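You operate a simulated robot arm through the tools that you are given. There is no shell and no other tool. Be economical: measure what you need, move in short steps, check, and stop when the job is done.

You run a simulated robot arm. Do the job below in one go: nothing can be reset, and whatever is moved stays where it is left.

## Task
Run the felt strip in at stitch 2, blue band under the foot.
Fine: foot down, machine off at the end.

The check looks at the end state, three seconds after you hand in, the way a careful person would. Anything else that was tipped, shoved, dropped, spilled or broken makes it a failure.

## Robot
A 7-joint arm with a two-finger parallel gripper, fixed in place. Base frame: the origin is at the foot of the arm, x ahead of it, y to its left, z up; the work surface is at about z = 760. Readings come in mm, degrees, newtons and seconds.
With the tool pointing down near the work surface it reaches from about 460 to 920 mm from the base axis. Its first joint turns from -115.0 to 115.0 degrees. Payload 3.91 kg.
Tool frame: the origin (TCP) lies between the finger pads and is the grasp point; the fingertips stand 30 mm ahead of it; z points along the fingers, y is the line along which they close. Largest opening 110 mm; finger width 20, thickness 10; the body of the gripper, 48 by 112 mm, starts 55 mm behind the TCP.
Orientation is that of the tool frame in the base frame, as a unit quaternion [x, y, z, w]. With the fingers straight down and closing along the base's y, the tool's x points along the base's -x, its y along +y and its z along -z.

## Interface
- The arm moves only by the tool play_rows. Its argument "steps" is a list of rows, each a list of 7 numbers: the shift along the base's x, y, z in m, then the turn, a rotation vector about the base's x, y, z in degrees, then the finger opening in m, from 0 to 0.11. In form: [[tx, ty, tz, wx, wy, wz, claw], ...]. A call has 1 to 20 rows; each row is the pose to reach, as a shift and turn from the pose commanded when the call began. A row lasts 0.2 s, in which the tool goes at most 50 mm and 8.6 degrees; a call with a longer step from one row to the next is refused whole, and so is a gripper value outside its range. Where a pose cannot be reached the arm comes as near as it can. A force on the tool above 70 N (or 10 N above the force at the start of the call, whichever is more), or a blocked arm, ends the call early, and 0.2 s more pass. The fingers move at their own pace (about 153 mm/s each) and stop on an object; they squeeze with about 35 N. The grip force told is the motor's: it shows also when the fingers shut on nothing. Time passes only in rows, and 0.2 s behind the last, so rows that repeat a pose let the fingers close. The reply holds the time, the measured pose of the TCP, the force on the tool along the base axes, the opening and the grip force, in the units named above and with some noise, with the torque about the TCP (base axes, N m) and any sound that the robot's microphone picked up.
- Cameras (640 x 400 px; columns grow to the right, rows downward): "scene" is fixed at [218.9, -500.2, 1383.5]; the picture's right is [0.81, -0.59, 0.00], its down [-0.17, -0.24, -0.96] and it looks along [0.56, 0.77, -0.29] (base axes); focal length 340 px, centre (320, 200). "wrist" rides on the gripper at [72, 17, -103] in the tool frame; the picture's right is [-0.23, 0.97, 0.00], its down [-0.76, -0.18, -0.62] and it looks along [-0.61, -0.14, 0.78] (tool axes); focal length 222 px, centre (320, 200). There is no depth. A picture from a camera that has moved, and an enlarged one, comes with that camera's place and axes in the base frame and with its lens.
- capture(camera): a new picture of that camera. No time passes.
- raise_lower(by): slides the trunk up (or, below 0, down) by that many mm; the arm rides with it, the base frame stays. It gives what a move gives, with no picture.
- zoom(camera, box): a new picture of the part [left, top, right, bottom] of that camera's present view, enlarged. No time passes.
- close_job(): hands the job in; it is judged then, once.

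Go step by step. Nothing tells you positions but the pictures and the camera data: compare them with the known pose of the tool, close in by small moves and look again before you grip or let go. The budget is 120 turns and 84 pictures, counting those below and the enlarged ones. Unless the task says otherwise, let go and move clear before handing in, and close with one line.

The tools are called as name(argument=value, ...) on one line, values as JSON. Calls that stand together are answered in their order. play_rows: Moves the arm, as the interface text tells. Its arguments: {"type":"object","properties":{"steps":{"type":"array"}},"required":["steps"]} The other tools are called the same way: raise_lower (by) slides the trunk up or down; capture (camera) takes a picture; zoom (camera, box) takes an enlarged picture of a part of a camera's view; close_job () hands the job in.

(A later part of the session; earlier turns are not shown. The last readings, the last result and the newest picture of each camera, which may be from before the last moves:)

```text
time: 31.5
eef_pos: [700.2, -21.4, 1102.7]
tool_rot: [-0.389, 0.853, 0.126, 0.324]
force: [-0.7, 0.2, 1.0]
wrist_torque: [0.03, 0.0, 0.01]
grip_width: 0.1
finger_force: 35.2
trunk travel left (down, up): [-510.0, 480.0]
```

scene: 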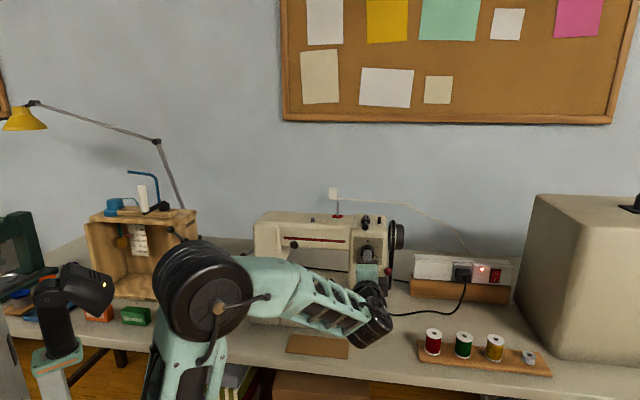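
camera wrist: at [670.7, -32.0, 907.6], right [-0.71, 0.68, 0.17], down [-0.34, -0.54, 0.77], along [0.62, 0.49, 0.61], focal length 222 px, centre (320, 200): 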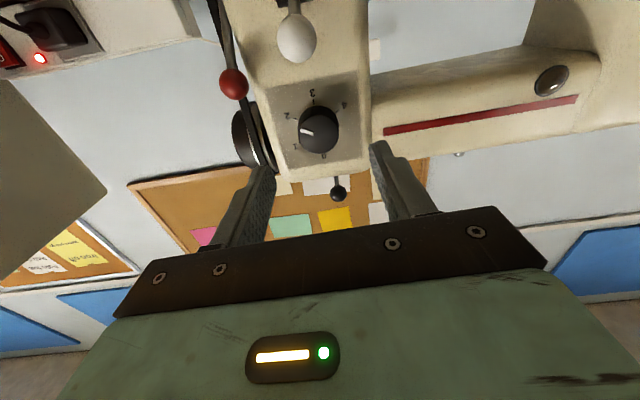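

play_rows(steps=[[0, 0, -0.03, -5.9, 5.7, 0, 0.0], [0, 0.0, -0.06, -11.8, 11.4, 0, 0.0], [0, 0.0, -0.09, -17.7, 17.1, 0, 0.0], [0, 0.0, -0.12, -23.6, 22.8, 0, 0.0], [0, 0, -0.14, -29.2, 28.3, 0, 0.0]])

raise_lower(by=100)

capture(camera="wrist")

```text
time: 32.7
eef_pos: [699.8, -21.4, 961.2]
tool_rot: [-0.414, 0.91, 0.001, 0.0]
force: [0.5, -0.7, 0.4]
wrist_torque: [0.06, -0.01, -0.02]
grip_width: 0.0
finger_force: 35.0
trunk travel left (down, up): [-510.0, 480.0]
```

```text
time: 34.0
eef_pos: [700.7, -22.4, 1059.8]
tool_rot: [-0.415, 0.91, 0.0, 0.001]
force: [-0.2, -0.2, 0.7]
wrist_torque: [-0.01, 0.01, 0.02]
grip_width: 0.0
finger_force: 35.2
trunk travel left (down, up): [-610.0, 380.0]
```

```text
42 pictures are left
camera wrist: at [640.2, -67.0, 1164.8], right [-0.59, 0.81, 0.0], down [0.63, 0.46, 0.63], along [0.51, 0.37, -0.78], focal length 222 px, centre (320, 200)
```

wrist: 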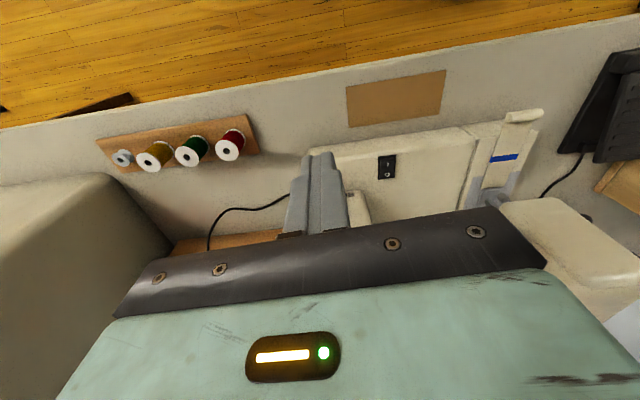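

zoom(camera="wrist", box=[362, 146, 412, 186])

```text
10.00 times, centred on (387, 166) of wrist
camera zoom: at [640.2, -67.0, 1164.8], right [-0.59, 0.81, 0.0], down [0.63, 0.46, 0.63], along [0.51, 0.37, -0.78], focal length 2221 px, centre (-350, 540)
```

zoom: 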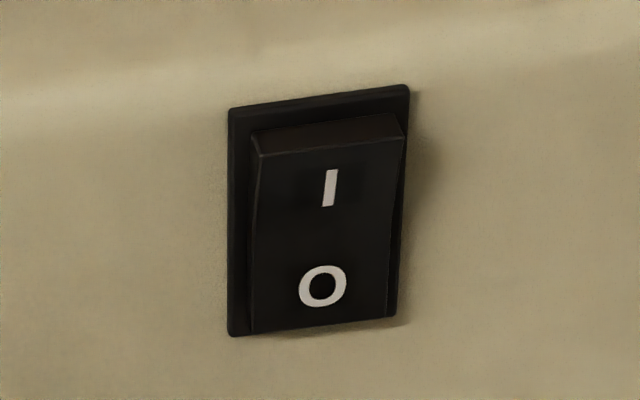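

The I end of the rocker is at about (724, 137). I'll move above it.

play_rows(steps=[[0.004, 0.03, -0.025, 0, 0, 0, 0.0], [0.008, 0.06, -0.055, 0, 0, 0, 0.0], [0.012, 0.09, -0.09, 0, 0, 0, 0.0], [0.016, 0.12, -0.125, 0, 0, 0, 0.0], [0.02, 0.145, -0.15, 0, 0, 0, 0.0], [0.022, 0.159, -0.17, 0, 0, 0, 0.0]])

capture(camera="wrist")

zoom(camera="scene", box=[290, 250, 380, 330])

```text
time: 35.4
eef_pos: [721.1, 136.5, 892.0]
tool_rot: [-0.415, 0.91, 0.001, 0.001]
force: [-0.4, -0.2, 0.2]
wrist_torque: [0.0, -0.01, -0.01]
grip_width: 0.1
finger_force: 34.8
trunk travel left (down, up): [-610.0, 380.0]
```

```text
40 pictures are left
camera wrist: at [662.2, 92.1, 994.5], right [-0.59, 0.81, 0.0], down [0.63, 0.46, 0.63], along [0.51, 0.37, -0.78], focal length 222 px, centre (320, 200)
```

wrist: 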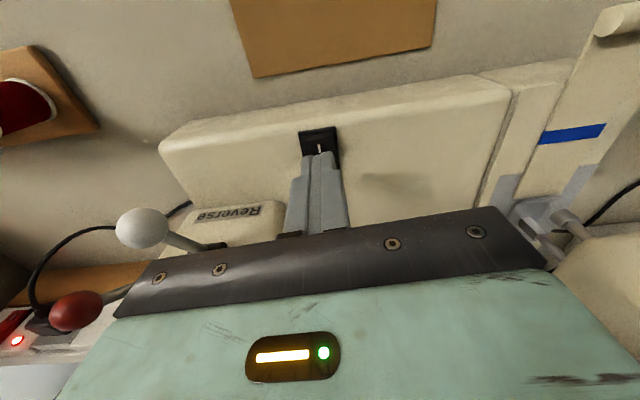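

```text
5.00 times, centred on (335, 290) of scene
camera zoom: at [218.9, -500.2, 1383.5], right [0.81, -0.59, 0.0], down [-0.17, -0.24, -0.96], along [0.56, 0.77, -0.29], focal length 1698 px, centre (245, -250)
```

zoom: 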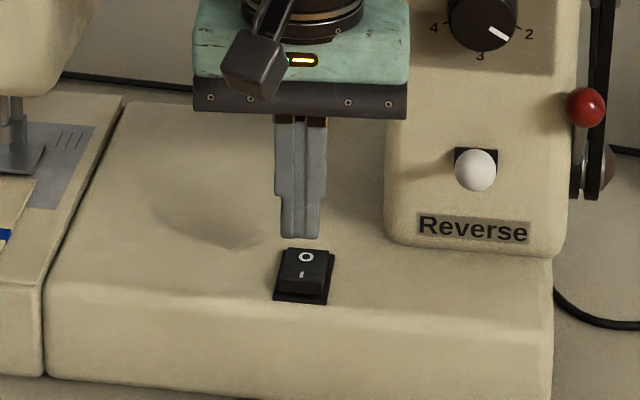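

The tip is lined up over I. I'll press down in small steps.

play_rows(steps=[[0, 0, -0.012, 0, 0, 0, 0.0], [0, 0, -0.022, 0, 0, 0, 0.0], [0, 0, -0.026, 0, 0, 0, 0.0], [0, 0, -0.029, 0, 0, 0, 0.0], [0, 0, -0.032, 0, 0, 0, 0.0], [0, 0, -0.034, 0, 0, 0, 0.0]])

zoom(camera="scene", box=[310, 285, 350, 315])

```text
time: 36.8
eef_pos: [720.4, 137.6, 863.1]
tool_rot: [-0.415, 0.91, 0.001, 0.006]
force: [-13.3, -3.8, 56.0]
wrist_torque: [0.3, 0.01, 0.11]
grip_width: 0.0
finger_force: 35.2
trunk travel left (down, up): [-610.0, 380.0]
```

```text
13.33 times, centred on (330, 300) of scene
camera zoom: at [218.9, -500.2, 1383.5], right [0.81, -0.59, 0.0], down [-0.17, -0.24, -0.96], along [0.56, 0.77, -0.29], focal length 4528 px, centre (187, -1133)
```

zoom: 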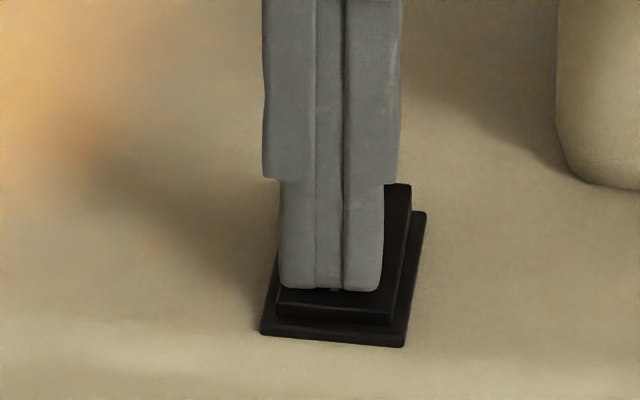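

The rocker has flipped and the machine lamp glows. I'll lift off and check.

play_rows(steps=[[0, 0, 0.02, 0, 0, 0, 0.0], [0, 0, 0.06, 0, 0, 0, 0.0], [-0.02, -0.02, 0.1, 0, 0, 0, 0.0], [-0.04, -0.04, 0.14, 0, 0, 0, 0.0]])

zoom(camera="scene", box=[240, 250, 380, 330])

```text
time: 37.8
eef_pos: [683.6, 99.2, 996.5]
tool_rot: [-0.415, 0.91, 0.001, 0.001]
force: [0.5, 0.0, 0.0]
wrist_torque: [-0.01, 0.0, -0.03]
grip_width: 0.0
finger_force: 34.5
trunk travel left (down, up): [-610.0, 380.0]
```

```text
4.57 times, centred on (310, 290) of scene
camera zoom: at [218.9, -500.2, 1383.5], right [0.81, -0.59, 0.0], down [-0.17, -0.24, -0.96], along [0.56, 0.77, -0.29], focal length 1553 px, centre (366, -211)
```

zoom: 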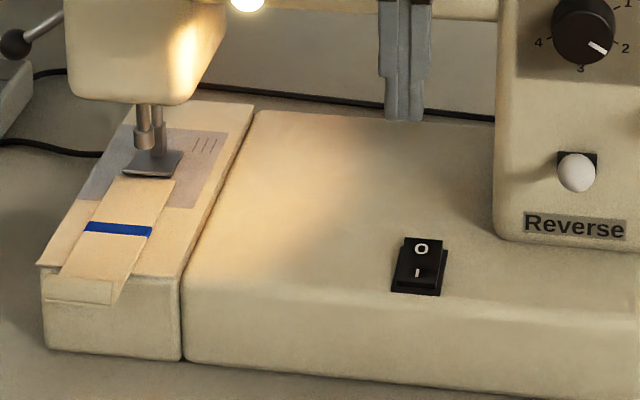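

The machine is on. I'll look at the foot height again now that it is lit.

zoom(camera="scene", box=[258, 271, 288, 291])

```text
16.00 times, centred on (273, 281) of scene
camera zoom: at [218.9, -500.2, 1383.5], right [0.81, -0.59, 0.0], down [-0.17, -0.24, -0.96], along [0.56, 0.77, -0.29], focal length 5434 px, centre (1072, -1096)
```

zoom: 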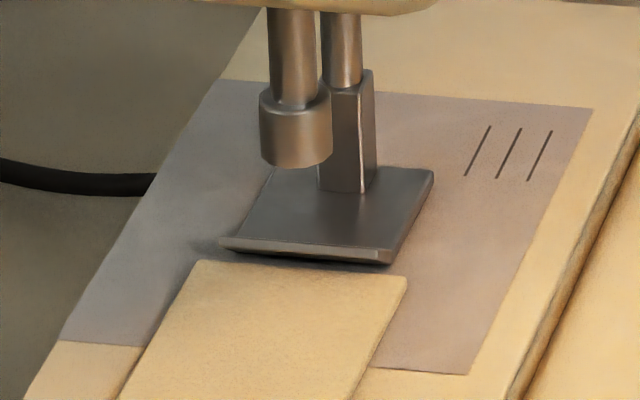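

My triangulation puts the foot about 4–5 mm above the felt, with the felt edge just under its toe, so the foot is up. The lever's pivot is at about (630, 382, 945) and its ball at (595, 417, 909). I'll go round to the lever with the gripper's narrow side facing the head.

play_rows(steps=[[-0.025, 0.02, 0.02, 0, 0, 0, 0.0], [-0.055, 0.045, 0.035, 0, 0, -8, 0.0], [-0.085, 0.07, 0.045, 0, 0, -16, 0.0], [-0.115, 0.095, 0.045, 0, 0, -24, 0.0], [-0.14, 0.13, 0.045, 0, 0, -32, 0.0], [-0.16, 0.17, 0.045, 0, 0, -40, 0.0], [-0.165, 0.21, 0.045, 0, 0, -48, 0.0], [-0.16, 0.25, 0.045, 0, 0, -56, 0.0], [-0.15, 0.285, 0.045, 0, 0, -64, 0.0], [-0.14, 0.315, 0.045, 0, 0, -72, 0.0], [-0.125, 0.325, 0.035, 0, 0, -80, 0.0], [-0.11, 0.328, 0.02, 0, 0, -88, 0.0], [-0.099, 0.328, 0.005, 0, 0, -93, 0.0]])

capture(camera="wrist")

capture(camera="scene")

```text
time: 38.8
eef_pos: [625.0, 121.6, 1043.4]
tool_rot: [-0.148, 0.989, 0.004, 0.001]
force: [0.0, -1.2, 0.1]
wrist_torque: [0.0, -0.02, 0.02]
grip_width: 0.0
finger_force: 35.1
trunk travel left (down, up): [-610.0, 380.0]
stopped in row 4: the arm was blocked; the commanded pose is now the measured one
```

```text
35 pictures are left
camera wrist: at [550.1, 113.9, 1147.4], right [-0.07, 1.0, 0.01], down [0.78, 0.05, 0.62], along [0.62, 0.05, -0.78], focal length 222 px, centre (320, 200)
```

wrist: 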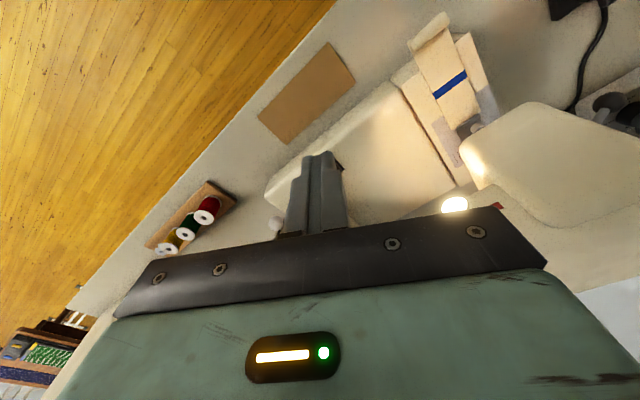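

```text
34 pictures are left
```

scene: 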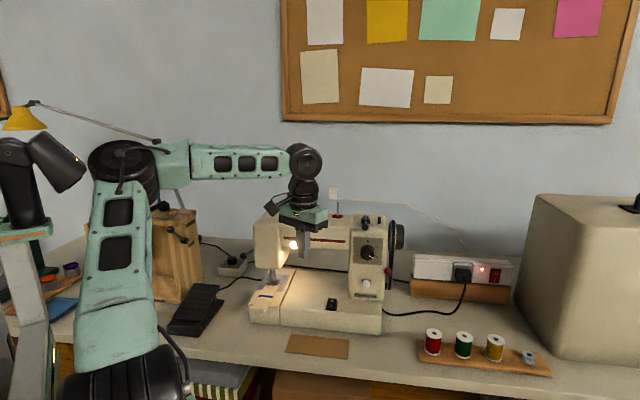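

play_rows(steps=[[-0.012, 0.025, 0, 0, 0, -4, 0.0], [-0.024, 0.05, 0, 0, 0, -8, 0.0], [-0.036, 0.075, 0, 0, 0, -12, 0.0], [-0.048, 0.1, 0, 0, 0, -16, 0.0], [-0.06, 0.125, 0, 0, 0, -20, 0.0], [-0.07, 0.15, 0, 0, 0, -24, 0.0], [-0.078, 0.175, 0, 0, 0, -28, 0.0], [-0.085, 0.2, 0, 0, 0, -32, 0.0], [-0.085, 0.225, 0, 0, 0, -36, 0.0], [-0.08, 0.25, 0, 0, 0, -41, 0.0], [-0.07, 0.275, 0, 0, 0, -46, 0.0], [-0.06, 0.295, 0, 0, 0, -51, 0.0], [-0.05, 0.3, -0.02, 0, 0, -56, 0.0], [-0.04, 0.303, -0.04, 0, 0, -60, 0.0]])

capture(camera="wrist")

```text
time: 41.8
eef_pos: [530.7, 55.8, 997.6]
tool_rot: [0.345, 0.939, 0.003, 0.002]
force: [-0.6, 0.1, -1.0]
wrist_torque: [0.01, 0.02, -0.01]
grip_width: 0.0
finger_force: 34.6
out of reach, approached as far as the arm can: row 5, 6, 7, 8, 9, 10, 11, 12, 13, 14
trunk travel left (down, up): [-610.0, 380.0]
```

```text
33 pictures are left
camera wrist: at [486.7, 114.0, 1100.9], right [0.8, 0.59, 0.01], down [0.46, -0.63, 0.62], along [0.37, -0.5, -0.78], focal length 222 px, centre (320, 200)
```

wrist: 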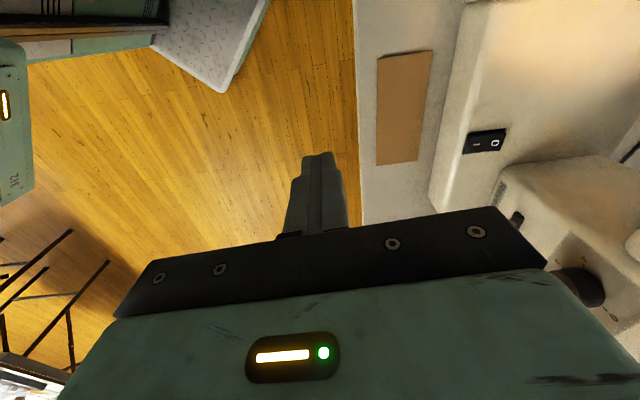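

The −yaw direction hits a wrist limit, so I'll use the +yaw orientation with the gripper partly open and press the lever with the finger nearer the head. I'll yaw back first.

play_rows(steps=[[0.01, 0.0, 0.005, 0, 0, 8, 0.0], [0.02, 0.01, 0.01, 0, 0, 16, 0.0], [0.03, 0.02, 0.015, 0, 0, 24, 0.0], [0.035, 0.03, 0.02, 0, 0, 32, 0.0], [0.04, 0.045, 0.02, 0, 0, 40, 0.0], [0.04, 0.06, 0.02, 0, 0, 48, 0.0], [0.04, 0.08, 0.02, 0, 0, 56, 0.0], [0.04, 0.1, 0.02, 0, 0, 64, 0.0], [0.04, 0.12, 0.02, 0, 0, 72, 0.0], [0.035, 0.14, 0.02, 0, 0, 80, 0.0], [0.03, 0.16, 0.02, 0, 0, 88, 0.0]])

play_rows(steps=[[-0.01, 0.03, 0, 0, 0, 0, 0.0], [-0.02, 0.06, 0, 0, 0, 0, 0.0], [-0.03, 0.09, 0, 0, 0, 0, 0.0], [-0.035, 0.12, 0, 0, 0, 0, 0.0]])

```text
time: 44.2
eef_pos: [570.5, 202.6, 1006.6]
tool_rot: [-0.382, 0.924, -0.005, -0.002]
force: [-0.2, -0.2, 0.4]
wrist_torque: [-0.03, -0.01, 0.01]
grip_width: 0.0
finger_force: 35.2
trunk travel left (down, up): [-610.0, 380.0]
```

```text
time: 45.4
eef_pos: [551.4, 309.7, 1001.8]
tool_rot: [-0.364, 0.931, -0.011, -0.003]
force: [0.7, -0.5, -0.8]
wrist_torque: [0.09, 0.1, 0.0]
grip_width: 0.0
finger_force: 35.1
trunk travel left (down, up): [-610.0, 380.0]
stopped in row 4: the arm was blocked; the commanded pose is now the measured one
```

capture(camera="scene")

capture(camera="wrist")

```text
32 pictures are left
```

scene: 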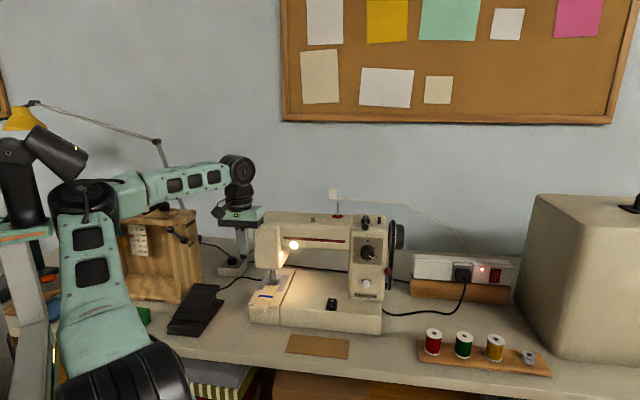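

```text
31 pictures are left
camera wrist: at [486.9, 274.9, 1105.5], right [-0.49, 0.87, -0.02], down [0.68, 0.4, 0.62], along [0.54, 0.29, -0.79], focal length 222 px, centre (320, 200)
```

wrist: 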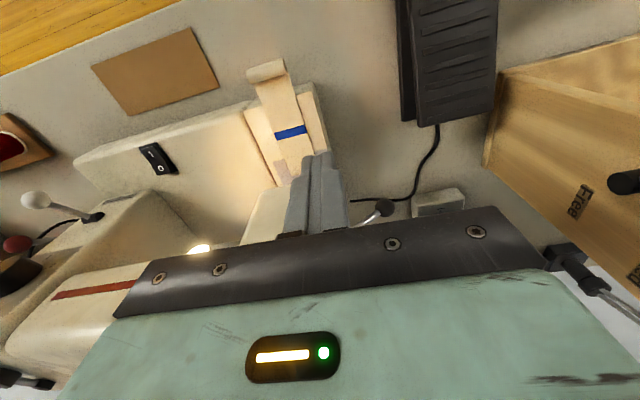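

play_rows(steps=[[0.0, 0.015, 0, 0, 0, 0, 0.0], [0.0, 0.03, 0, 0, 0, 0, 0.0], [0.0, 0.045, 0, 0, 0, 0, 0.02], [0.0, 0.06, 0, 0, 0, 0, 0.04], [0.002, 0.075, 0, 0, 0, 0, 0.06], [0.005, 0.09, 0, 0, 0, 0, 0.06], [0.008, 0.105, 0, 0, 0, 0, 0.06], [0.012, 0.12, 0, 0, 0, 0, 0.06], [0.019, 0.131, 0, 0, 0, 0, 0.06]])

```text
time: 47.4
eef_pos: [569.2, 442.1, 1000.8]
tool_rot: [-0.365, 0.931, -0.01, -0.002]
force: [0.1, -0.5, -0.7]
wrist_torque: [0.0, 0.0, -0.02]
grip_width: 60.2
finger_force: 0.1
trunk travel left (down, up): [-610.0, 380.0]
```

Slower steps work. I'll check the finger against the lever ball.

capture(camera="wrist")

zoom(camera="scene", box=[200, 190, 300, 290])

```text
30 pictures are left
camera wrist: at [504.4, 407.1, 1105.2], right [-0.49, 0.87, -0.02], down [0.68, 0.4, 0.62], along [0.54, 0.29, -0.79], focal length 222 px, centre (320, 200)
```

wrist: 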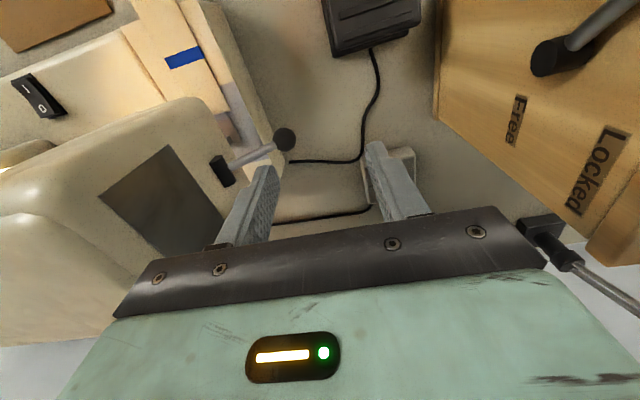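

```text
4.00 times, centred on (250, 240) of scene
camera zoom: at [218.9, -500.2, 1383.5], right [0.81, -0.59, 0.0], down [-0.17, -0.24, -0.96], along [0.56, 0.77, -0.29], focal length 1358 px, centre (600, 40)
```

zoom: 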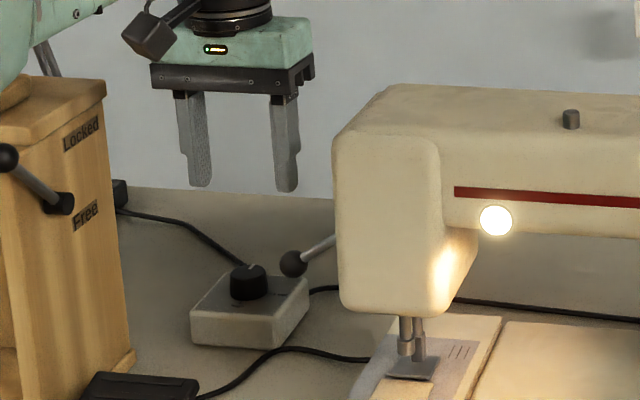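

The finger is over the ball. I'll lower it to contact and press a few mm.

play_rows(steps=[[0.002, 0.001, -0.02, 0, 0, 0, 0.06], [0.002, 0.001, -0.04, 0, 0, 0, 0.06], [0.002, 0.001, -0.048, 0, 0, 0, 0.06], [0.003, 0.0, -0.053, 0, 0, 0, 0.06], [0.005, -0.002, -0.058, 0, 0, 0, 0.06]])

zoom(camera="scene", box=[225, 235, 300, 295])

```text
time: 48.6
eef_pos: [573.8, 439.9, 947.9]
tool_rot: [-0.366, 0.931, -0.009, 0.001]
force: [-7.4, 1.0, 36.0]
wrist_torque: [-0.82, -0.53, -0.37]
grip_width: 57.9
finger_force: 0.0
trunk travel left (down, up): [-610.0, 380.0]
```

```text
6.67 times, centred on (262, 265) of scene
camera zoom: at [218.9, -500.2, 1383.5], right [0.81, -0.59, 0.0], down [-0.17, -0.24, -0.96], along [0.56, 0.77, -0.29], focal length 2264 px, centre (703, -233)
```

zoom: 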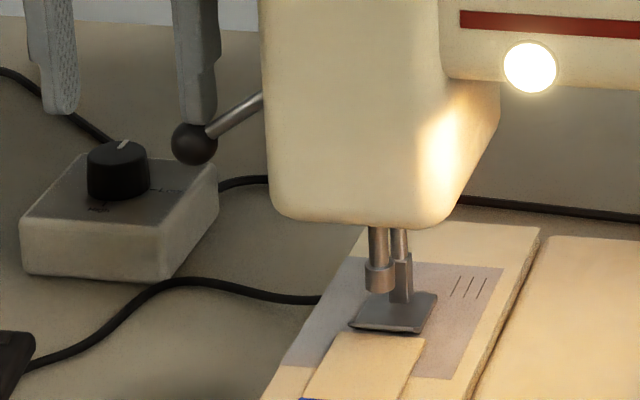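

The lever is already at its lower stop: it takes 36 N without moving. Rechecking the heights, the foot is in fact down, with only its toe lip raised. I'll lift off and look at the pedal for a short run test.

play_rows(steps=[[-0.002, 0.002, 0.02, 0, 0, 0, 0.06], [-0.005, 0.005, 0.04, 0, 0, 0, 0.06], [-0.01, 0.0, 0.06, 0, 0, 0, 0.06], [-0.025, -0.01, 0.075, 0, 0, 0, 0.04], [-0.04, -0.025, 0.075, 0, 0, 0, 0.02], [-0.055, -0.04, 0.075, 0, 0, 0, 0.0]])

zoom(camera="scene", box=[160, 270, 230, 345])

capture(camera="wrist")

```text
time: 50.0
eef_pos: [530.4, 392.7, 1008.2]
tool_rot: [-0.356, 0.934, -0.018, -0.006]
force: [0.0, 0.6, -0.1]
wrist_torque: [-0.01, -0.03, 0.02]
grip_width: 0.1
finger_force: 35.1
trunk travel left (down, up): [-610.0, 380.0]
```

```text
5.33 times, centred on (195, 308) of scene
camera zoom: at [218.9, -500.2, 1383.5], right [0.81, -0.59, 0.0], down [-0.17, -0.24, -0.96], along [0.56, 0.77, -0.29], focal length 1811 px, centre (987, -373)
```

zoom: 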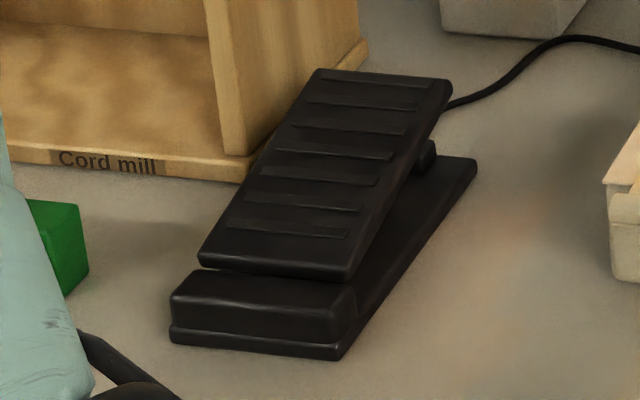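

```text
26 pictures are left
camera wrist: at [465.6, 359.8, 1113.8], right [-0.48, 0.88, -0.03], down [0.69, 0.4, 0.61], along [0.55, 0.27, -0.79], focal length 222 px, centre (320, 200)
```

wrist: 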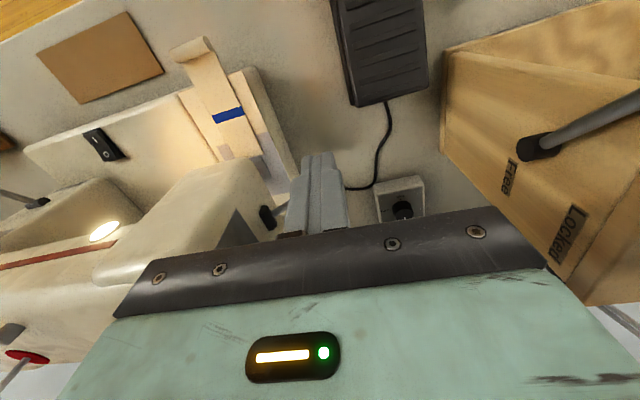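

The pedal tread is hinged at the front, so I'll press its raised far end at about (472, 448, 812). I'll open to 60 mm and use the finger on the box side, which keeps the body clear of the wooden box.

play_rows(steps=[[-0.01, 0.008, -0.01, 0, 0, 0, 0.02], [-0.02, 0.016, -0.03, 0, 0, 0, 0.04], [-0.028, 0.024, -0.05, 0, 0, 0, 0.06], [-0.035, 0.029, -0.07, 0, 0, 0, 0.06], [-0.035, 0.029, -0.09, 0, 0, 0, 0.06], [-0.035, 0.029, -0.11, 0, 0, 0, 0.06], [-0.035, 0.029, -0.13, 0, 0, 0, 0.06], [-0.035, 0.029, -0.145, 0, 0, 0, 0.06]])

zoom(camera="scene", box=[160, 220, 280, 345])

capture(camera="wrist")

```text
time: 51.8
eef_pos: [500.1, 421.0, 875.7]
tool_rot: [-0.352, 0.936, -0.008, -0.003]
force: [-0.1, -0.3, 0.2]
wrist_torque: [-0.02, 0.0, -0.01]
grip_width: 59.9
finger_force: 0.1
trunk travel left (down, up): [-610.0, 380.0]
```

```text
3.20 times, centred on (220, 282) of scene
camera zoom: at [218.9, -500.2, 1383.5], right [0.81, -0.59, 0.0], down [-0.17, -0.24, -0.96], along [0.56, 0.77, -0.29], focal length 1087 px, centre (640, -64)
```

zoom: 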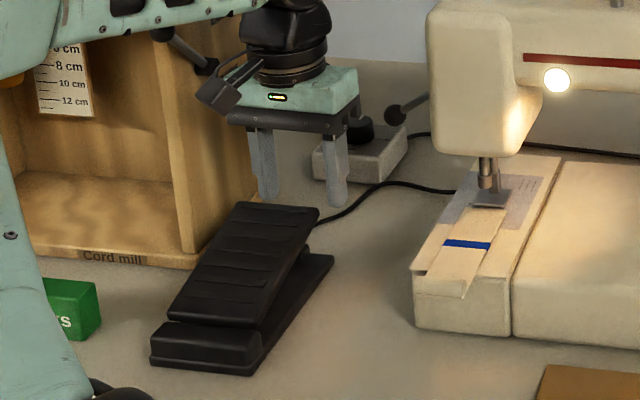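

```text
24 pictures are left
camera wrist: at [434.3, 387.5, 979.7], right [-0.47, 0.88, -0.02], down [0.69, 0.38, 0.62], along [0.55, 0.28, -0.79], focal length 222 px, centre (320, 200)
```

wrist: 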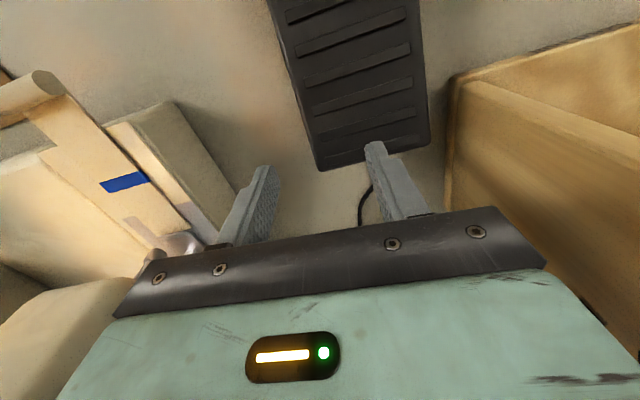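

The finger is over the tread's far end. I'll make a short test press and release.

play_rows(steps=[[0, 0, -0.015, 0, 0, 0, 0.06], [0, 0, -0.025, 0, 0, 0, 0.06], [0, 0, -0.032, 0, 0, 0, 0.06], [0, 0, -0.038, 0, 0, 0, 0.06]])

```text
time: 52.8
eef_pos: [484.6, 429.0, 834.2]
tool_rot: [-0.366, 0.931, -0.011, -0.002]
force: [3.1, -3.0, 5.4]
wrist_torque: [0.07, 0.01, -0.06]
grip_width: 58.2
finger_force: 0.1
trunk travel left (down, up): [-610.0, 380.0]
heard: click
```

zoom(camera="scene", box=[180, 255, 290, 325])

```text
5.71 times, centred on (235, 290) of scene
camera zoom: at [218.9, -500.2, 1383.5], right [0.81, -0.59, 0.0], down [-0.17, -0.24, -0.96], along [0.56, 0.77, -0.29], focal length 1941 px, centre (806, -314)
```

zoom: 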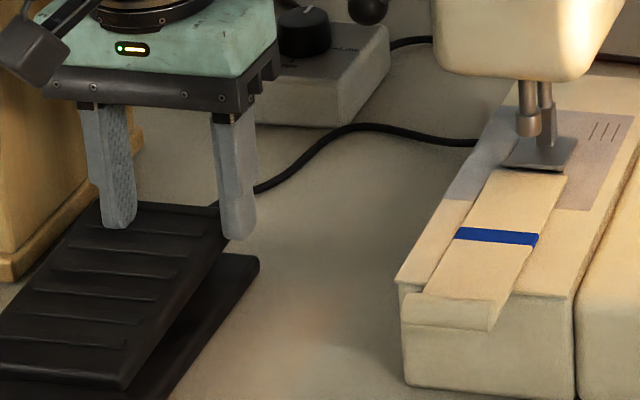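

A click was heard at contact. I'll hold briefly to see whether the felt moves.

play_rows(steps=[[0, 0, -0.003, 0, 0, 0, 0.06], [0, 0, -0.003, 0, 0, 0, 0.06]])

zoom(camera="scene", box=[180, 255, 290, 325])

```text
time: 53.4
eef_pos: [484.2, 428.6, 834.1]
tool_rot: [-0.365, 0.931, -0.01, -0.002]
force: [-0.5, -3.0, 12.3]
wrist_torque: [0.31, 0.16, 0.16]
grip_width: 59.1
finger_force: 0.1
trunk travel left (down, up): [-610.0, 380.0]
```

```text
5.71 times, centred on (235, 290) of scene
camera zoom: at [218.9, -500.2, 1383.5], right [0.81, -0.59, 0.0], down [-0.17, -0.24, -0.96], along [0.56, 0.77, -0.29], focal length 1941 px, centre (806, -314)
```

zoom: 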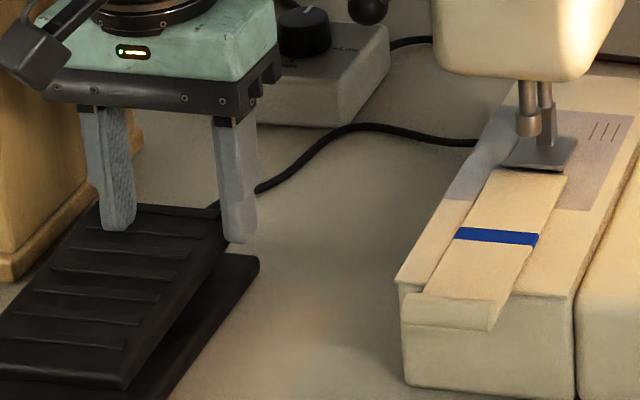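

Little travel so far. I'll press deeper, briefly.

play_rows(steps=[[0, 0, -0.006, 0, 0, 0, 0.06], [0, 0, -0.012, 0, 0, 0, 0.06]])

zoom(camera="scene", box=[180, 255, 290, 325])

```text
time: 54.1
eef_pos: [484.6, 429.7, 832.0]
tool_rot: [-0.367, 0.93, -0.006, 0.002]
force: [-13.0, -19.2, 39.9]
wrist_torque: [0.6, 0.96, 0.69]
grip_width: 57.4
finger_force: 0.1
trunk travel left (down, up): [-610.0, 380.0]
stopped in row 2: the force on the tool passed its limit at 73 N (the readings are from after the stop); the commanded pose is now the measured one
```

```text
5.71 times, centred on (235, 290) of scene
camera zoom: at [218.9, -500.2, 1383.5], right [0.81, -0.59, 0.0], down [-0.17, -0.24, -0.96], along [0.56, 0.77, -0.29], focal length 1941 px, centre (806, -314)
```

zoom: 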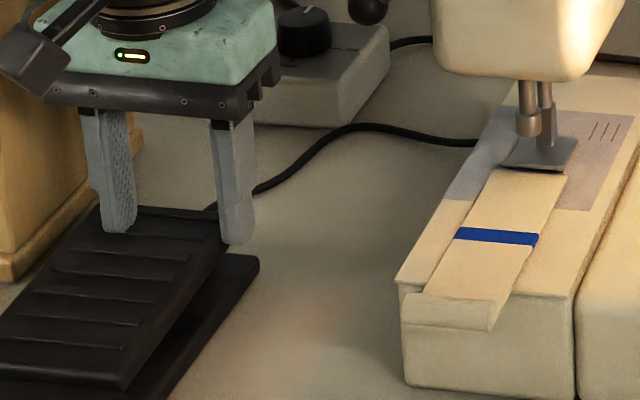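

The pedal seems fully down with a click, but there is no motor sound or needle motion. I'll release and look at it again.

play_rows(steps=[[0, 0, 0.01, 0, 0, 0, 0.06], [0, 0, 0.025, 0, 0, 0, 0.06], [0, 0, 0.04, 0, 0, 0, 0.06]])

zoom(camera="scene", box=[160, 220, 280, 345])

```text
time: 54.9
eef_pos: [491.9, 424.7, 859.2]
tool_rot: [-0.36, 0.933, -0.015, -0.002]
force: [-0.4, 0.1, 0.6]
wrist_torque: [-0.01, -0.07, 0.01]
grip_width: 60.5
finger_force: 0.7
trunk travel left (down, up): [-610.0, 380.0]
```

```text
3.20 times, centred on (220, 282) of scene
camera zoom: at [218.9, -500.2, 1383.5], right [0.81, -0.59, 0.0], down [-0.17, -0.24, -0.96], along [0.56, 0.77, -0.29], focal length 1087 px, centre (640, -64)
```

zoom: 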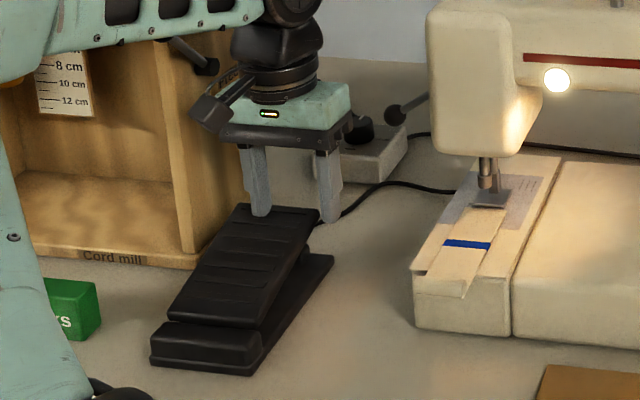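

The tread barely moved, so its pivot may be near the far end where I pressed. I'll look closely.

zoom(camera="scene", box=[175, 278, 227, 340])

```text
6.45 times, centred on (201, 309) of scene
camera zoom: at [218.9, -500.2, 1383.5], right [0.81, -0.59, 0.0], down [-0.17, -0.24, -0.96], along [0.56, 0.77, -0.29], focal length 2191 px, centre (1088, -503)
```

zoom: 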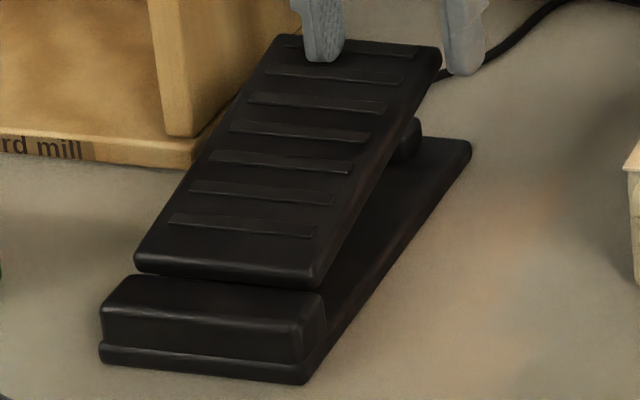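

The pedal did go fully down (about 20 mm) and clicked, yet the machine didn't run. I'll inspect the drive side: handwheel, belt and red-ball lever.

zoom(camera="scene", box=[375, 210, 415, 295])

zoom(camera="scene", box=[380, 250, 520, 320])

```text
4.71 times, centred on (395, 252) of scene
camera zoom: at [218.9, -500.2, 1383.5], right [0.81, -0.59, 0.0], down [-0.17, -0.24, -0.96], along [0.56, 0.77, -0.29], focal length 1598 px, centre (-33, -47)
```

zoom: 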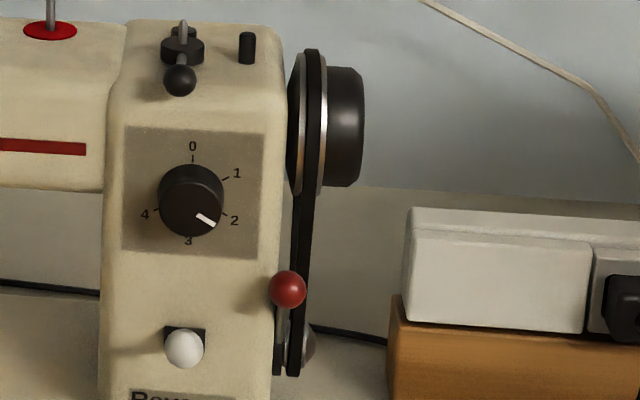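

```text
4.57 times, centred on (450, 285) of scene
camera zoom: at [218.9, -500.2, 1383.5], right [0.81, -0.59, 0.0], down [-0.17, -0.24, -0.96], along [0.56, 0.77, -0.29], focal length 1553 px, centre (-274, -189)
```

zoom: 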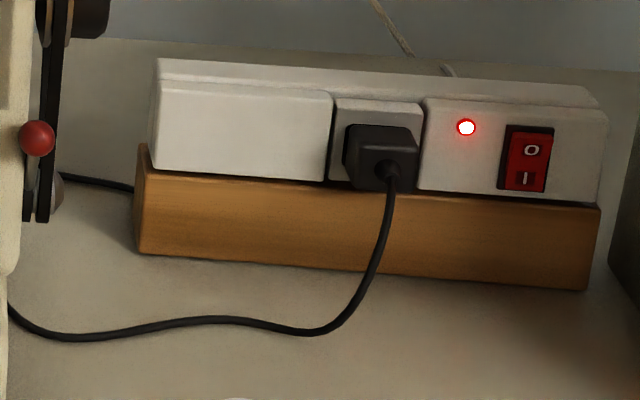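

Foot state remains the open question, so I'll test the lever by gripping its ball and lifting. First I'll raise the tool and yaw it slowly to about −8°.

play_rows(steps=[[0.002, 0, 0.02, 0, 0, 0, 0.06], [0.004, -0.005, 0.045, 0, 0, -2, 0.06], [0.006, -0.01, 0.07, 0, 0, -5, 0.06], [0.01, -0.01, 0.09, 0, 0, -8, 0.06], [0.015, -0.01, 0.11, 0, 0, -11, 0.06], [0.02, -0.01, 0.13, 0, 0, -14, 0.06], [0.025, -0.01, 0.14, 0, 0, -18, 0.06], [0.03, -0.01, 0.145, 0, 0, -22, 0.06], [0.035, -0.01, 0.145, 0, 0, -26, 0.06], [0.04, -0.01, 0.145, 0, 0, -30, 0.06], [0.045, -0.01, 0.145, 0, 0, -34, 0.06], [0.05, -0.01, 0.145, 0, 0, -38, 0.06], [0.055, -0.01, 0.145, 0, 0, -42, 0.06], [0.06, -0.01, 0.145, 0, 0, -46, 0.06], [0.065, -0.01, 0.145, 0, 0, -50, 0.06]])

```text
time: 58.1
eef_pos: [541.5, 227.3, 1005.2]
tool_rot: [0.051, 0.999, -0.005, -0.002]
force: [-0.4, -0.2, 0.6]
wrist_torque: [0.02, 0.02, 0.0]
grip_width: 60.1
finger_force: 0.1
out of reach, approached as far as the arm can: row 6, 7, 8, 9, 10, 11, 12, 13, 14, 15
trunk travel left (down, up): [-610.0, 380.0]
```

The wrist roll limit blocks that yaw. Instead I'll keep the +46° yaw, drop one finger on the inner side of the ball just in front of the rod, and push the ball outward, which swings the lever up.

play_rows(steps=[[0, 0.005, 0, 0, 0, 4, 0.08], [0, 0.012, 0, 0, 0, 8, 0.08], [0, 0.024, 0, 0, 0, 12, 0.08], [0, 0.036, 0, 0, 0, 16, 0.08], [0, 0.05, 0, 0, 0, 20, 0.08], [0, 0.065, 0, 0, 0, 24, 0.08], [0, 0.08, 0, 0, 0, 28, 0.08], [0, 0.095, 0, 0, 0, 32, 0.08], [0, 0.11, 0, 0, 0, 36, 0.08], [0.002, 0.125, 0, 0, 0, 40, 0.08], [0.005, 0.14, 0, 0, 0, 44, 0.08], [0.008, 0.155, 0, 0, 0, 48, 0.08], [0.012, 0.17, 0, 0, 0, 52, 0.08], [0.017, 0.185, 0, 0, 0, 52, 0.08], [0.022, 0.196, -0.005, 0, 0, 52, 0.08]])

capture(camera="wrist")

```text
time: 61.3
eef_pos: [561.0, 424.4, 997.2]
tool_rot: [-0.381, 0.924, -0.007, 0.0]
force: [0.7, 0.3, 0.9]
wrist_torque: [-0.01, 0.02, 0.03]
grip_width: 79.8
finger_force: 0.0
trunk travel left (down, up): [-610.0, 380.0]
```

```text
16 pictures are left
camera wrist: at [497.2, 385.8, 1101.2], right [-0.53, 0.85, -0.01], down [0.66, 0.42, 0.62], along [0.53, 0.32, -0.78], focal length 222 px, centre (320, 200)
```

wrist: 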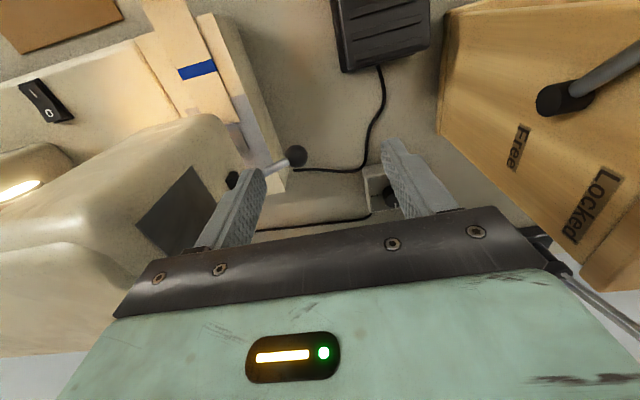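

The ball is at about (594, 418.5). I'll shift slightly and lower the finger in beside the rod.

play_rows(steps=[[0.001, 0.001, -0.015, 0, 0, 0, 0.08], [0.002, 0.002, -0.03, 0, 0, 0, 0.08], [0.002, 0.002, -0.045, 0, 0, 0, 0.08], [0.002, 0.002, -0.058, 0, 0, 0, 0.08], [0.002, 0.002, -0.068, 0, 0, 0, 0.08]])

capture(camera="wrist")

```text
time: 62.5
eef_pos: [560.8, 424.7, 930.1]
tool_rot: [-0.382, 0.924, -0.008, 0.0]
force: [0.4, -0.6, 0.3]
wrist_torque: [0.02, 0.0, 0.0]
grip_width: 79.8
finger_force: 0.2
trunk travel left (down, up): [-610.0, 380.0]
```

```text
15 pictures are left
camera wrist: at [498.0, 387.0, 1033.3], right [-0.53, 0.85, -0.01], down [0.66, 0.42, 0.62], along [0.53, 0.32, -0.78], focal length 222 px, centre (320, 200)
```

wrist: 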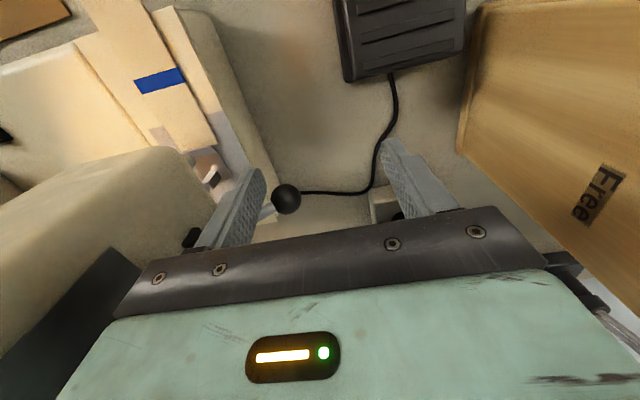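

The finger sits between the ball and the head. I'll push outward with a slight rise.

play_rows(steps=[[0.002, 0.002, 0, 0, 0, 0, 0.08], [-0.001, 0.005, 0.0, 0, 0, 0, 0.08], [-0.004, 0.008, 0.003, 0, 0, 0, 0.08], [-0.006, 0.01, 0.007, 0, 0, 0, 0.08], [-0.008, 0.012, 0.011, 0, 0, 0, 0.08], [-0.0095, 0.0135, 0.015, 0, 0, 0, 0.08]])

zoom(camera="scene", box=[230, 235, 300, 295])

```text
time: 63.9
eef_pos: [552.8, 437.3, 943.3]
tool_rot: [-0.38, 0.925, -0.008, 0.0]
force: [5.5, -13.0, 1.8]
wrist_torque: [-0.26, 0.14, -0.38]
grip_width: 86.5
finger_force: 6.5
trunk travel left (down, up): [-610.0, 380.0]
```

```text
6.67 times, centred on (265, 265) of scene
camera zoom: at [218.9, -500.2, 1383.5], right [0.81, -0.59, 0.0], down [-0.17, -0.24, -0.96], along [0.56, 0.77, -0.29], focal length 2264 px, centre (687, -233)
```

zoom: 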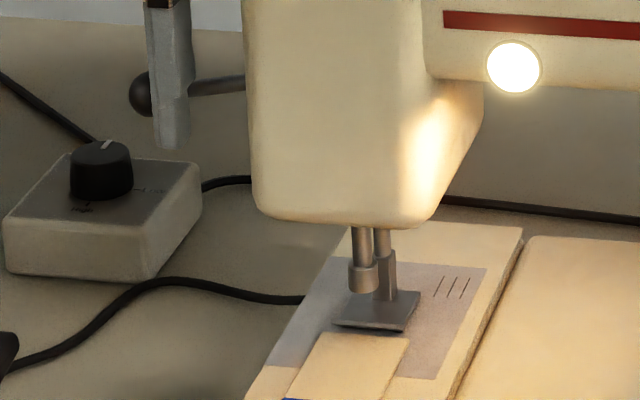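

Lifting the lever raised the foot slightly, so lever up means foot up, and the foot was down at the start. I'll push the lever back down to its stop.

play_rows(steps=[[0.003, -0.003, 0.0, 0, 0, 0, 0.08], [0.003, -0.003, 0.02, 0, 0, 0, 0.08], [0.003, -0.003, 0.045, 0, 0, 0, 0.08], [0.002, 0.005, 0.06, 0, 0, 0, 0.07], [0.002, 0.018, 0.06, 0, 0, 0, 0.06], [0.002, 0.02, 0.045, 0, 0, 0, 0.06], [0.003, 0.019, 0.03, 0, 0, 0, 0.06], [0.008, 0.014, 0.02, 0, 0, 0, 0.06], [0.013, 0.009, 0.01, 0, 0, 0, 0.06], [0.017, 0.006, 0.003, 0, 0, 0, 0.06], [0.018, 0.005, -0.001, 0, 0, 0, 0.06]])

zoom(camera="scene", box=[230, 235, 300, 295])

```text
time: 66.3
eef_pos: [559.6, 452.9, 942.1]
tool_rot: [-0.389, 0.921, -0.002, -0.003]
force: [-42.7, 44.0, -4.1]
wrist_torque: [0.14, 0.1, -0.04]
grip_width: 29.2
finger_force: 0.0
trunk travel left (down, up): [-610.0, 380.0]
```

```text
6.67 times, centred on (265, 265) of scene
camera zoom: at [218.9, -500.2, 1383.5], right [0.81, -0.59, 0.0], down [-0.17, -0.24, -0.96], along [0.56, 0.77, -0.29], focal length 2264 px, centre (687, -233)
```

zoom: 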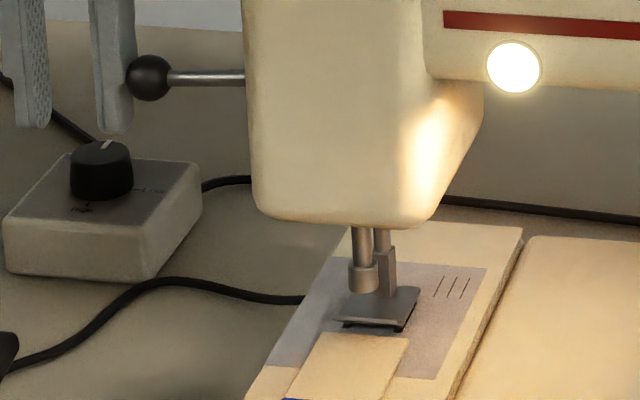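

The lever has snapped up to horizontal and the foot is visibly raised, which confirms lever down means foot down. My finger slid down the outside of the ball, so I'll go back over the top and press it down properly.

play_rows(steps=[[-0.007, 0.007, 0.0, 0, 0, 0, 0.06], [-0.01, 0.01, 0.015, 0, 0, 0, 0.06], [-0.01, 0.01, 0.035, 0, 0, 0, 0.06], [-0.008, 0.008, 0.055, 0, 0, 0, 0.06], [0.0, 0.0, 0.06, 0, 0, 0, 0.06], [0.006, -0.006, 0.06, 0, 0, 0, 0.06], [0.006, -0.006, 0.05, 0, 0, 0, 0.06], [0.006, -0.006, 0.038, 0, 0, 0, 0.06], [0.007, -0.007, 0.028, 0, 0, 0, 0.06], [0.009, -0.009, 0.018, 0, 0, 0, 0.06], [0.012, -0.012, 0.01, 0, 0, 0, 0.06], [0.014, -0.014, 0.003, 0, 0, 0, 0.06], [0.015, -0.015, -0.002, 0, 0, 0, 0.06]])

zoom(camera="scene", box=[230, 235, 300, 295])

```text
time: 68.8
eef_pos: [563.7, 450.3, 942.2]
tool_rot: [-0.399, 0.917, 0.006, -0.007]
force: [-28.5, 39.8, -14.8]
wrist_torque: [1.0, 0.76, 0.1]
grip_width: 35.9
finger_force: 0.1
trunk travel left (down, up): [-610.0, 380.0]
stopped in row 12: the force on the tool passed its limit at 73 N (the readings are from after the stop); the commanded pose is now the measured one
```

```text
6.67 times, centred on (265, 265) of scene
camera zoom: at [218.9, -500.2, 1383.5], right [0.81, -0.59, 0.0], down [-0.17, -0.24, -0.96], along [0.56, 0.77, -0.29], focal length 2264 px, centre (687, -233)
```

zoom: 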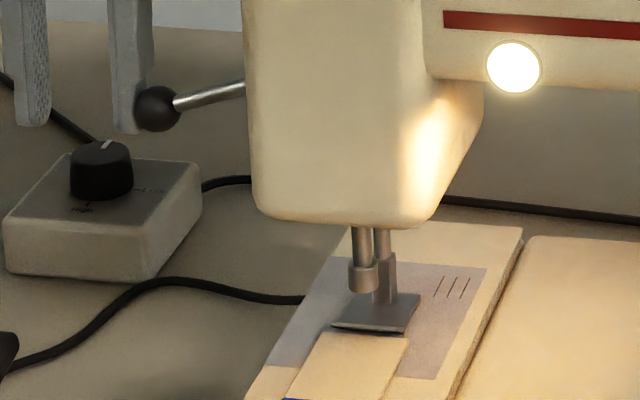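

The lever is part-way down, but the finger slipped outward again. This time I'll press on the rod just inside the ball so it can't slip off.

play_rows(steps=[[-0.007, 0.007, 0.0, 0, 0, 0, 0.06], [-0.009, 0.009, 0.018, 0, 0, 0, 0.06], [-0.009, 0.009, 0.038, 0, 0, 0, 0.06], [-0.006, 0.006, 0.055, 0, 0, 0, 0.06], [0.003, -0.005, 0.056, 0, 0, 0, 0.06], [0.01, -0.0135, 0.056, 0, 0, 0, 0.06], [0.01, -0.0135, 0.056, 0, 0, 0, 0.06], [0.01, -0.0135, 0.044, 0, 0, 0, 0.06], [0.01, -0.0135, 0.032, 0, 0, 0, 0.06], [0.01, -0.0135, 0.022, 0, 0, 0, 0.06], [0.01, -0.0135, 0.014, 0, 0, 0, 0.06], [0.01, -0.0135, 0.008, 0, 0, 0, 0.06], [0.01, -0.0135, 0.003, 0, 0, 0, 0.06]])

zoom(camera="scene", box=[230, 235, 300, 295])

```text
time: 70.3
eef_pos: [563.5, 448.3, 1002.7]
tool_rot: [-0.407, 0.913, 0.018, -0.006]
force: [-24.4, 37.0, -0.7]
wrist_torque: [1.01, 0.72, 0.2]
grip_width: 38.7
finger_force: 0.2
trunk travel left (down, up): [-610.0, 380.0]
stopped in row 7: the force on the tool passed its limit at 71 N (the readings are from after the stop); the commanded pose is now the measured one
```

```text
6.67 times, centred on (265, 265) of scene
camera zoom: at [218.9, -500.2, 1383.5], right [0.81, -0.59, 0.0], down [-0.17, -0.24, -0.96], along [0.56, 0.77, -0.29], focal length 2264 px, centre (687, -233)
```

zoom: 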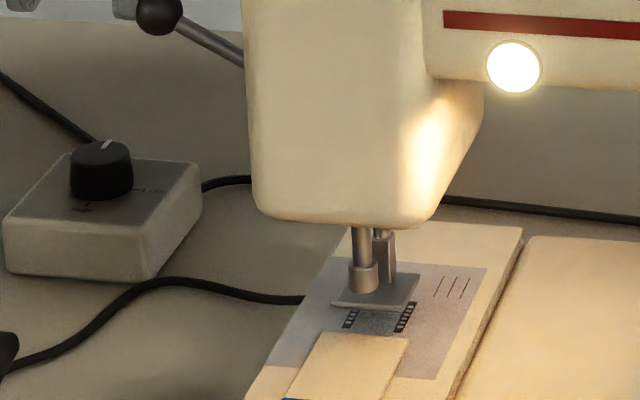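

Friction lifted the lever well up. The raised foot now shows the feed dogs, and the felt's edge stops about 10 mm short of them. While the foot is up I'll slide the felt in about 16 mm so the feed can take it, coming round to the front of the free arm.

play_rows(steps=[[-0.008, 0.008, 0, 0, 0, 0, 0.04], [-0.016, 0.01, 0.005, 0, 0, 0, 0.03], [-0.025, -0.005, 0.005, 0, 0, 0, 0.02], [-0.03, -0.02, 0.005, 0, 0, 0, 0.0], [-0.035, -0.035, 0.005, 0, 0, 0, 0.0], [-0.038, -0.05, 0.005, 0, 0, 0, 0.0], [-0.04, -0.065, 0.005, 0, 0, 0, 0.0], [-0.042, -0.08, 0.005, 0, 0, 0, 0.0], [-0.042, -0.095, 0.005, 0, 0, 0, 0.0], [-0.04, -0.11, 0.005, 0, 0, 0, 0.0], [-0.035, -0.125, 0.0, 0, 0, 0, 0.0], [-0.028, -0.14, -0.005, 0, 0, 0, 0.0], [-0.02, -0.155, -0.01, 0, 0, 0, 0.0], [-0.01, -0.165, -0.015, 0, 0, 0, 0.0], [0.0, -0.175, -0.025, 0, 0, 0, 0.0], [0.01, -0.18, -0.04, 0, 0, 0, 0.0], [0.015, -0.183, -0.06, 0, 0, 0, 0.0], [0.015, -0.183, -0.08, 0, 0, 0, 0.0]])

capture(camera="wrist")

```text
time: 72.0
eef_pos: [546.4, 362.8, 988.3]
tool_rot: [-0.396, 0.918, 0.002, -0.011]
force: [-40.1, 35.2, 25.1]
wrist_torque: [-2.69, -3.59, 0.96]
grip_width: 0.1
finger_force: 35.3
trunk travel left (down, up): [-610.0, 380.0]
stopped in row 8: the force on the tool passed its limit at 90 N (the readings are from after the stop); the commanded pose is now the measured one
```

```text
10 pictures are left
camera wrist: at [486.7, 322.5, 1092.4], right [-0.55, 0.83, 0.01], down [0.66, 0.44, 0.61], along [0.5, 0.34, -0.79], focal length 222 px, centre (320, 200)
```

wrist: 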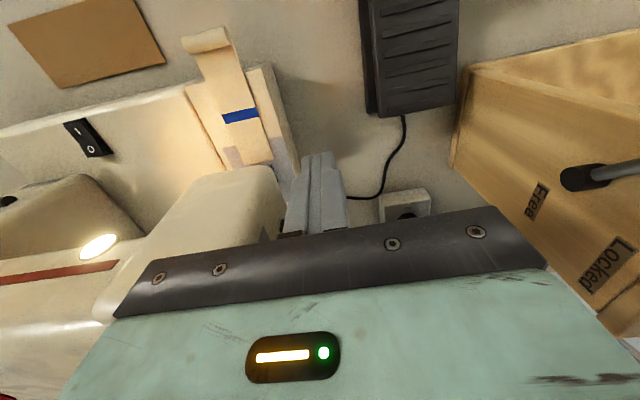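

The gripper body touched the head's side, so I'll back away outward and up first. Then I'll go around at a greater height.

play_rows(steps=[[-0.01, 0.01, 0.0, 0, 0, 0, 0.0], [-0.014, 0.01, 0.015, 0, 0, 0, 0.0], [-0.016, 0.005, 0.03, 0, 0, 0, 0.0], [-0.018, -0.005, 0.04, 0, 0, 0, 0.0], [-0.018, -0.02, 0.045, 0, 0, 0, 0.0], [-0.018, -0.035, 0.045, 0, 0, 0, 0.0], [-0.016, -0.05, 0.045, 0, 0, 0, 0.0], [-0.012, -0.065, 0.045, 0, 0, 0, 0.0], [-0.006, -0.08, 0.04, 0, 0, 0, 0.0], [0.004, -0.093, 0.03, 0, 0, 0, 0.0]])

zoom(camera="scene", box=[225, 200, 405, 330])

```text
time: 74.1
eef_pos: [598.6, 228.5, 1008.2]
tool_rot: [-0.322, 0.946, -0.022, -0.02]
force: [0.3, -0.2, 0.0]
wrist_torque: [-0.06, -0.04, 0.0]
grip_width: 0.1
finger_force: 35.1
trunk travel left (down, up): [-610.0, 380.0]
stopped in row 10: the arm was blocked; the commanded pose is now the measured one
```

```text
3.08 times, centred on (315, 265) of scene
camera zoom: at [218.9, -500.2, 1383.5], right [0.81, -0.59, 0.0], down [-0.17, -0.24, -0.96], along [0.56, 0.77, -0.29], focal length 1045 px, centre (335, 0)
```

zoom: 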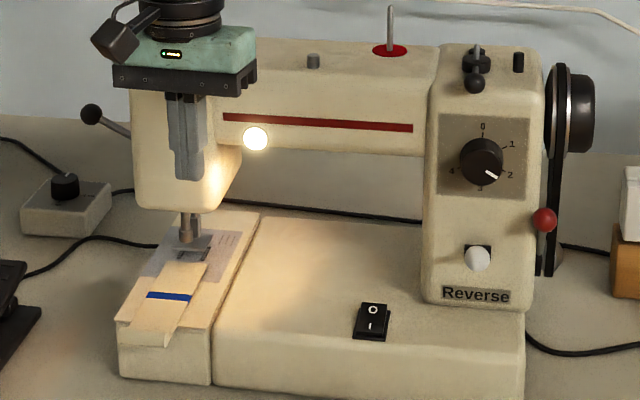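

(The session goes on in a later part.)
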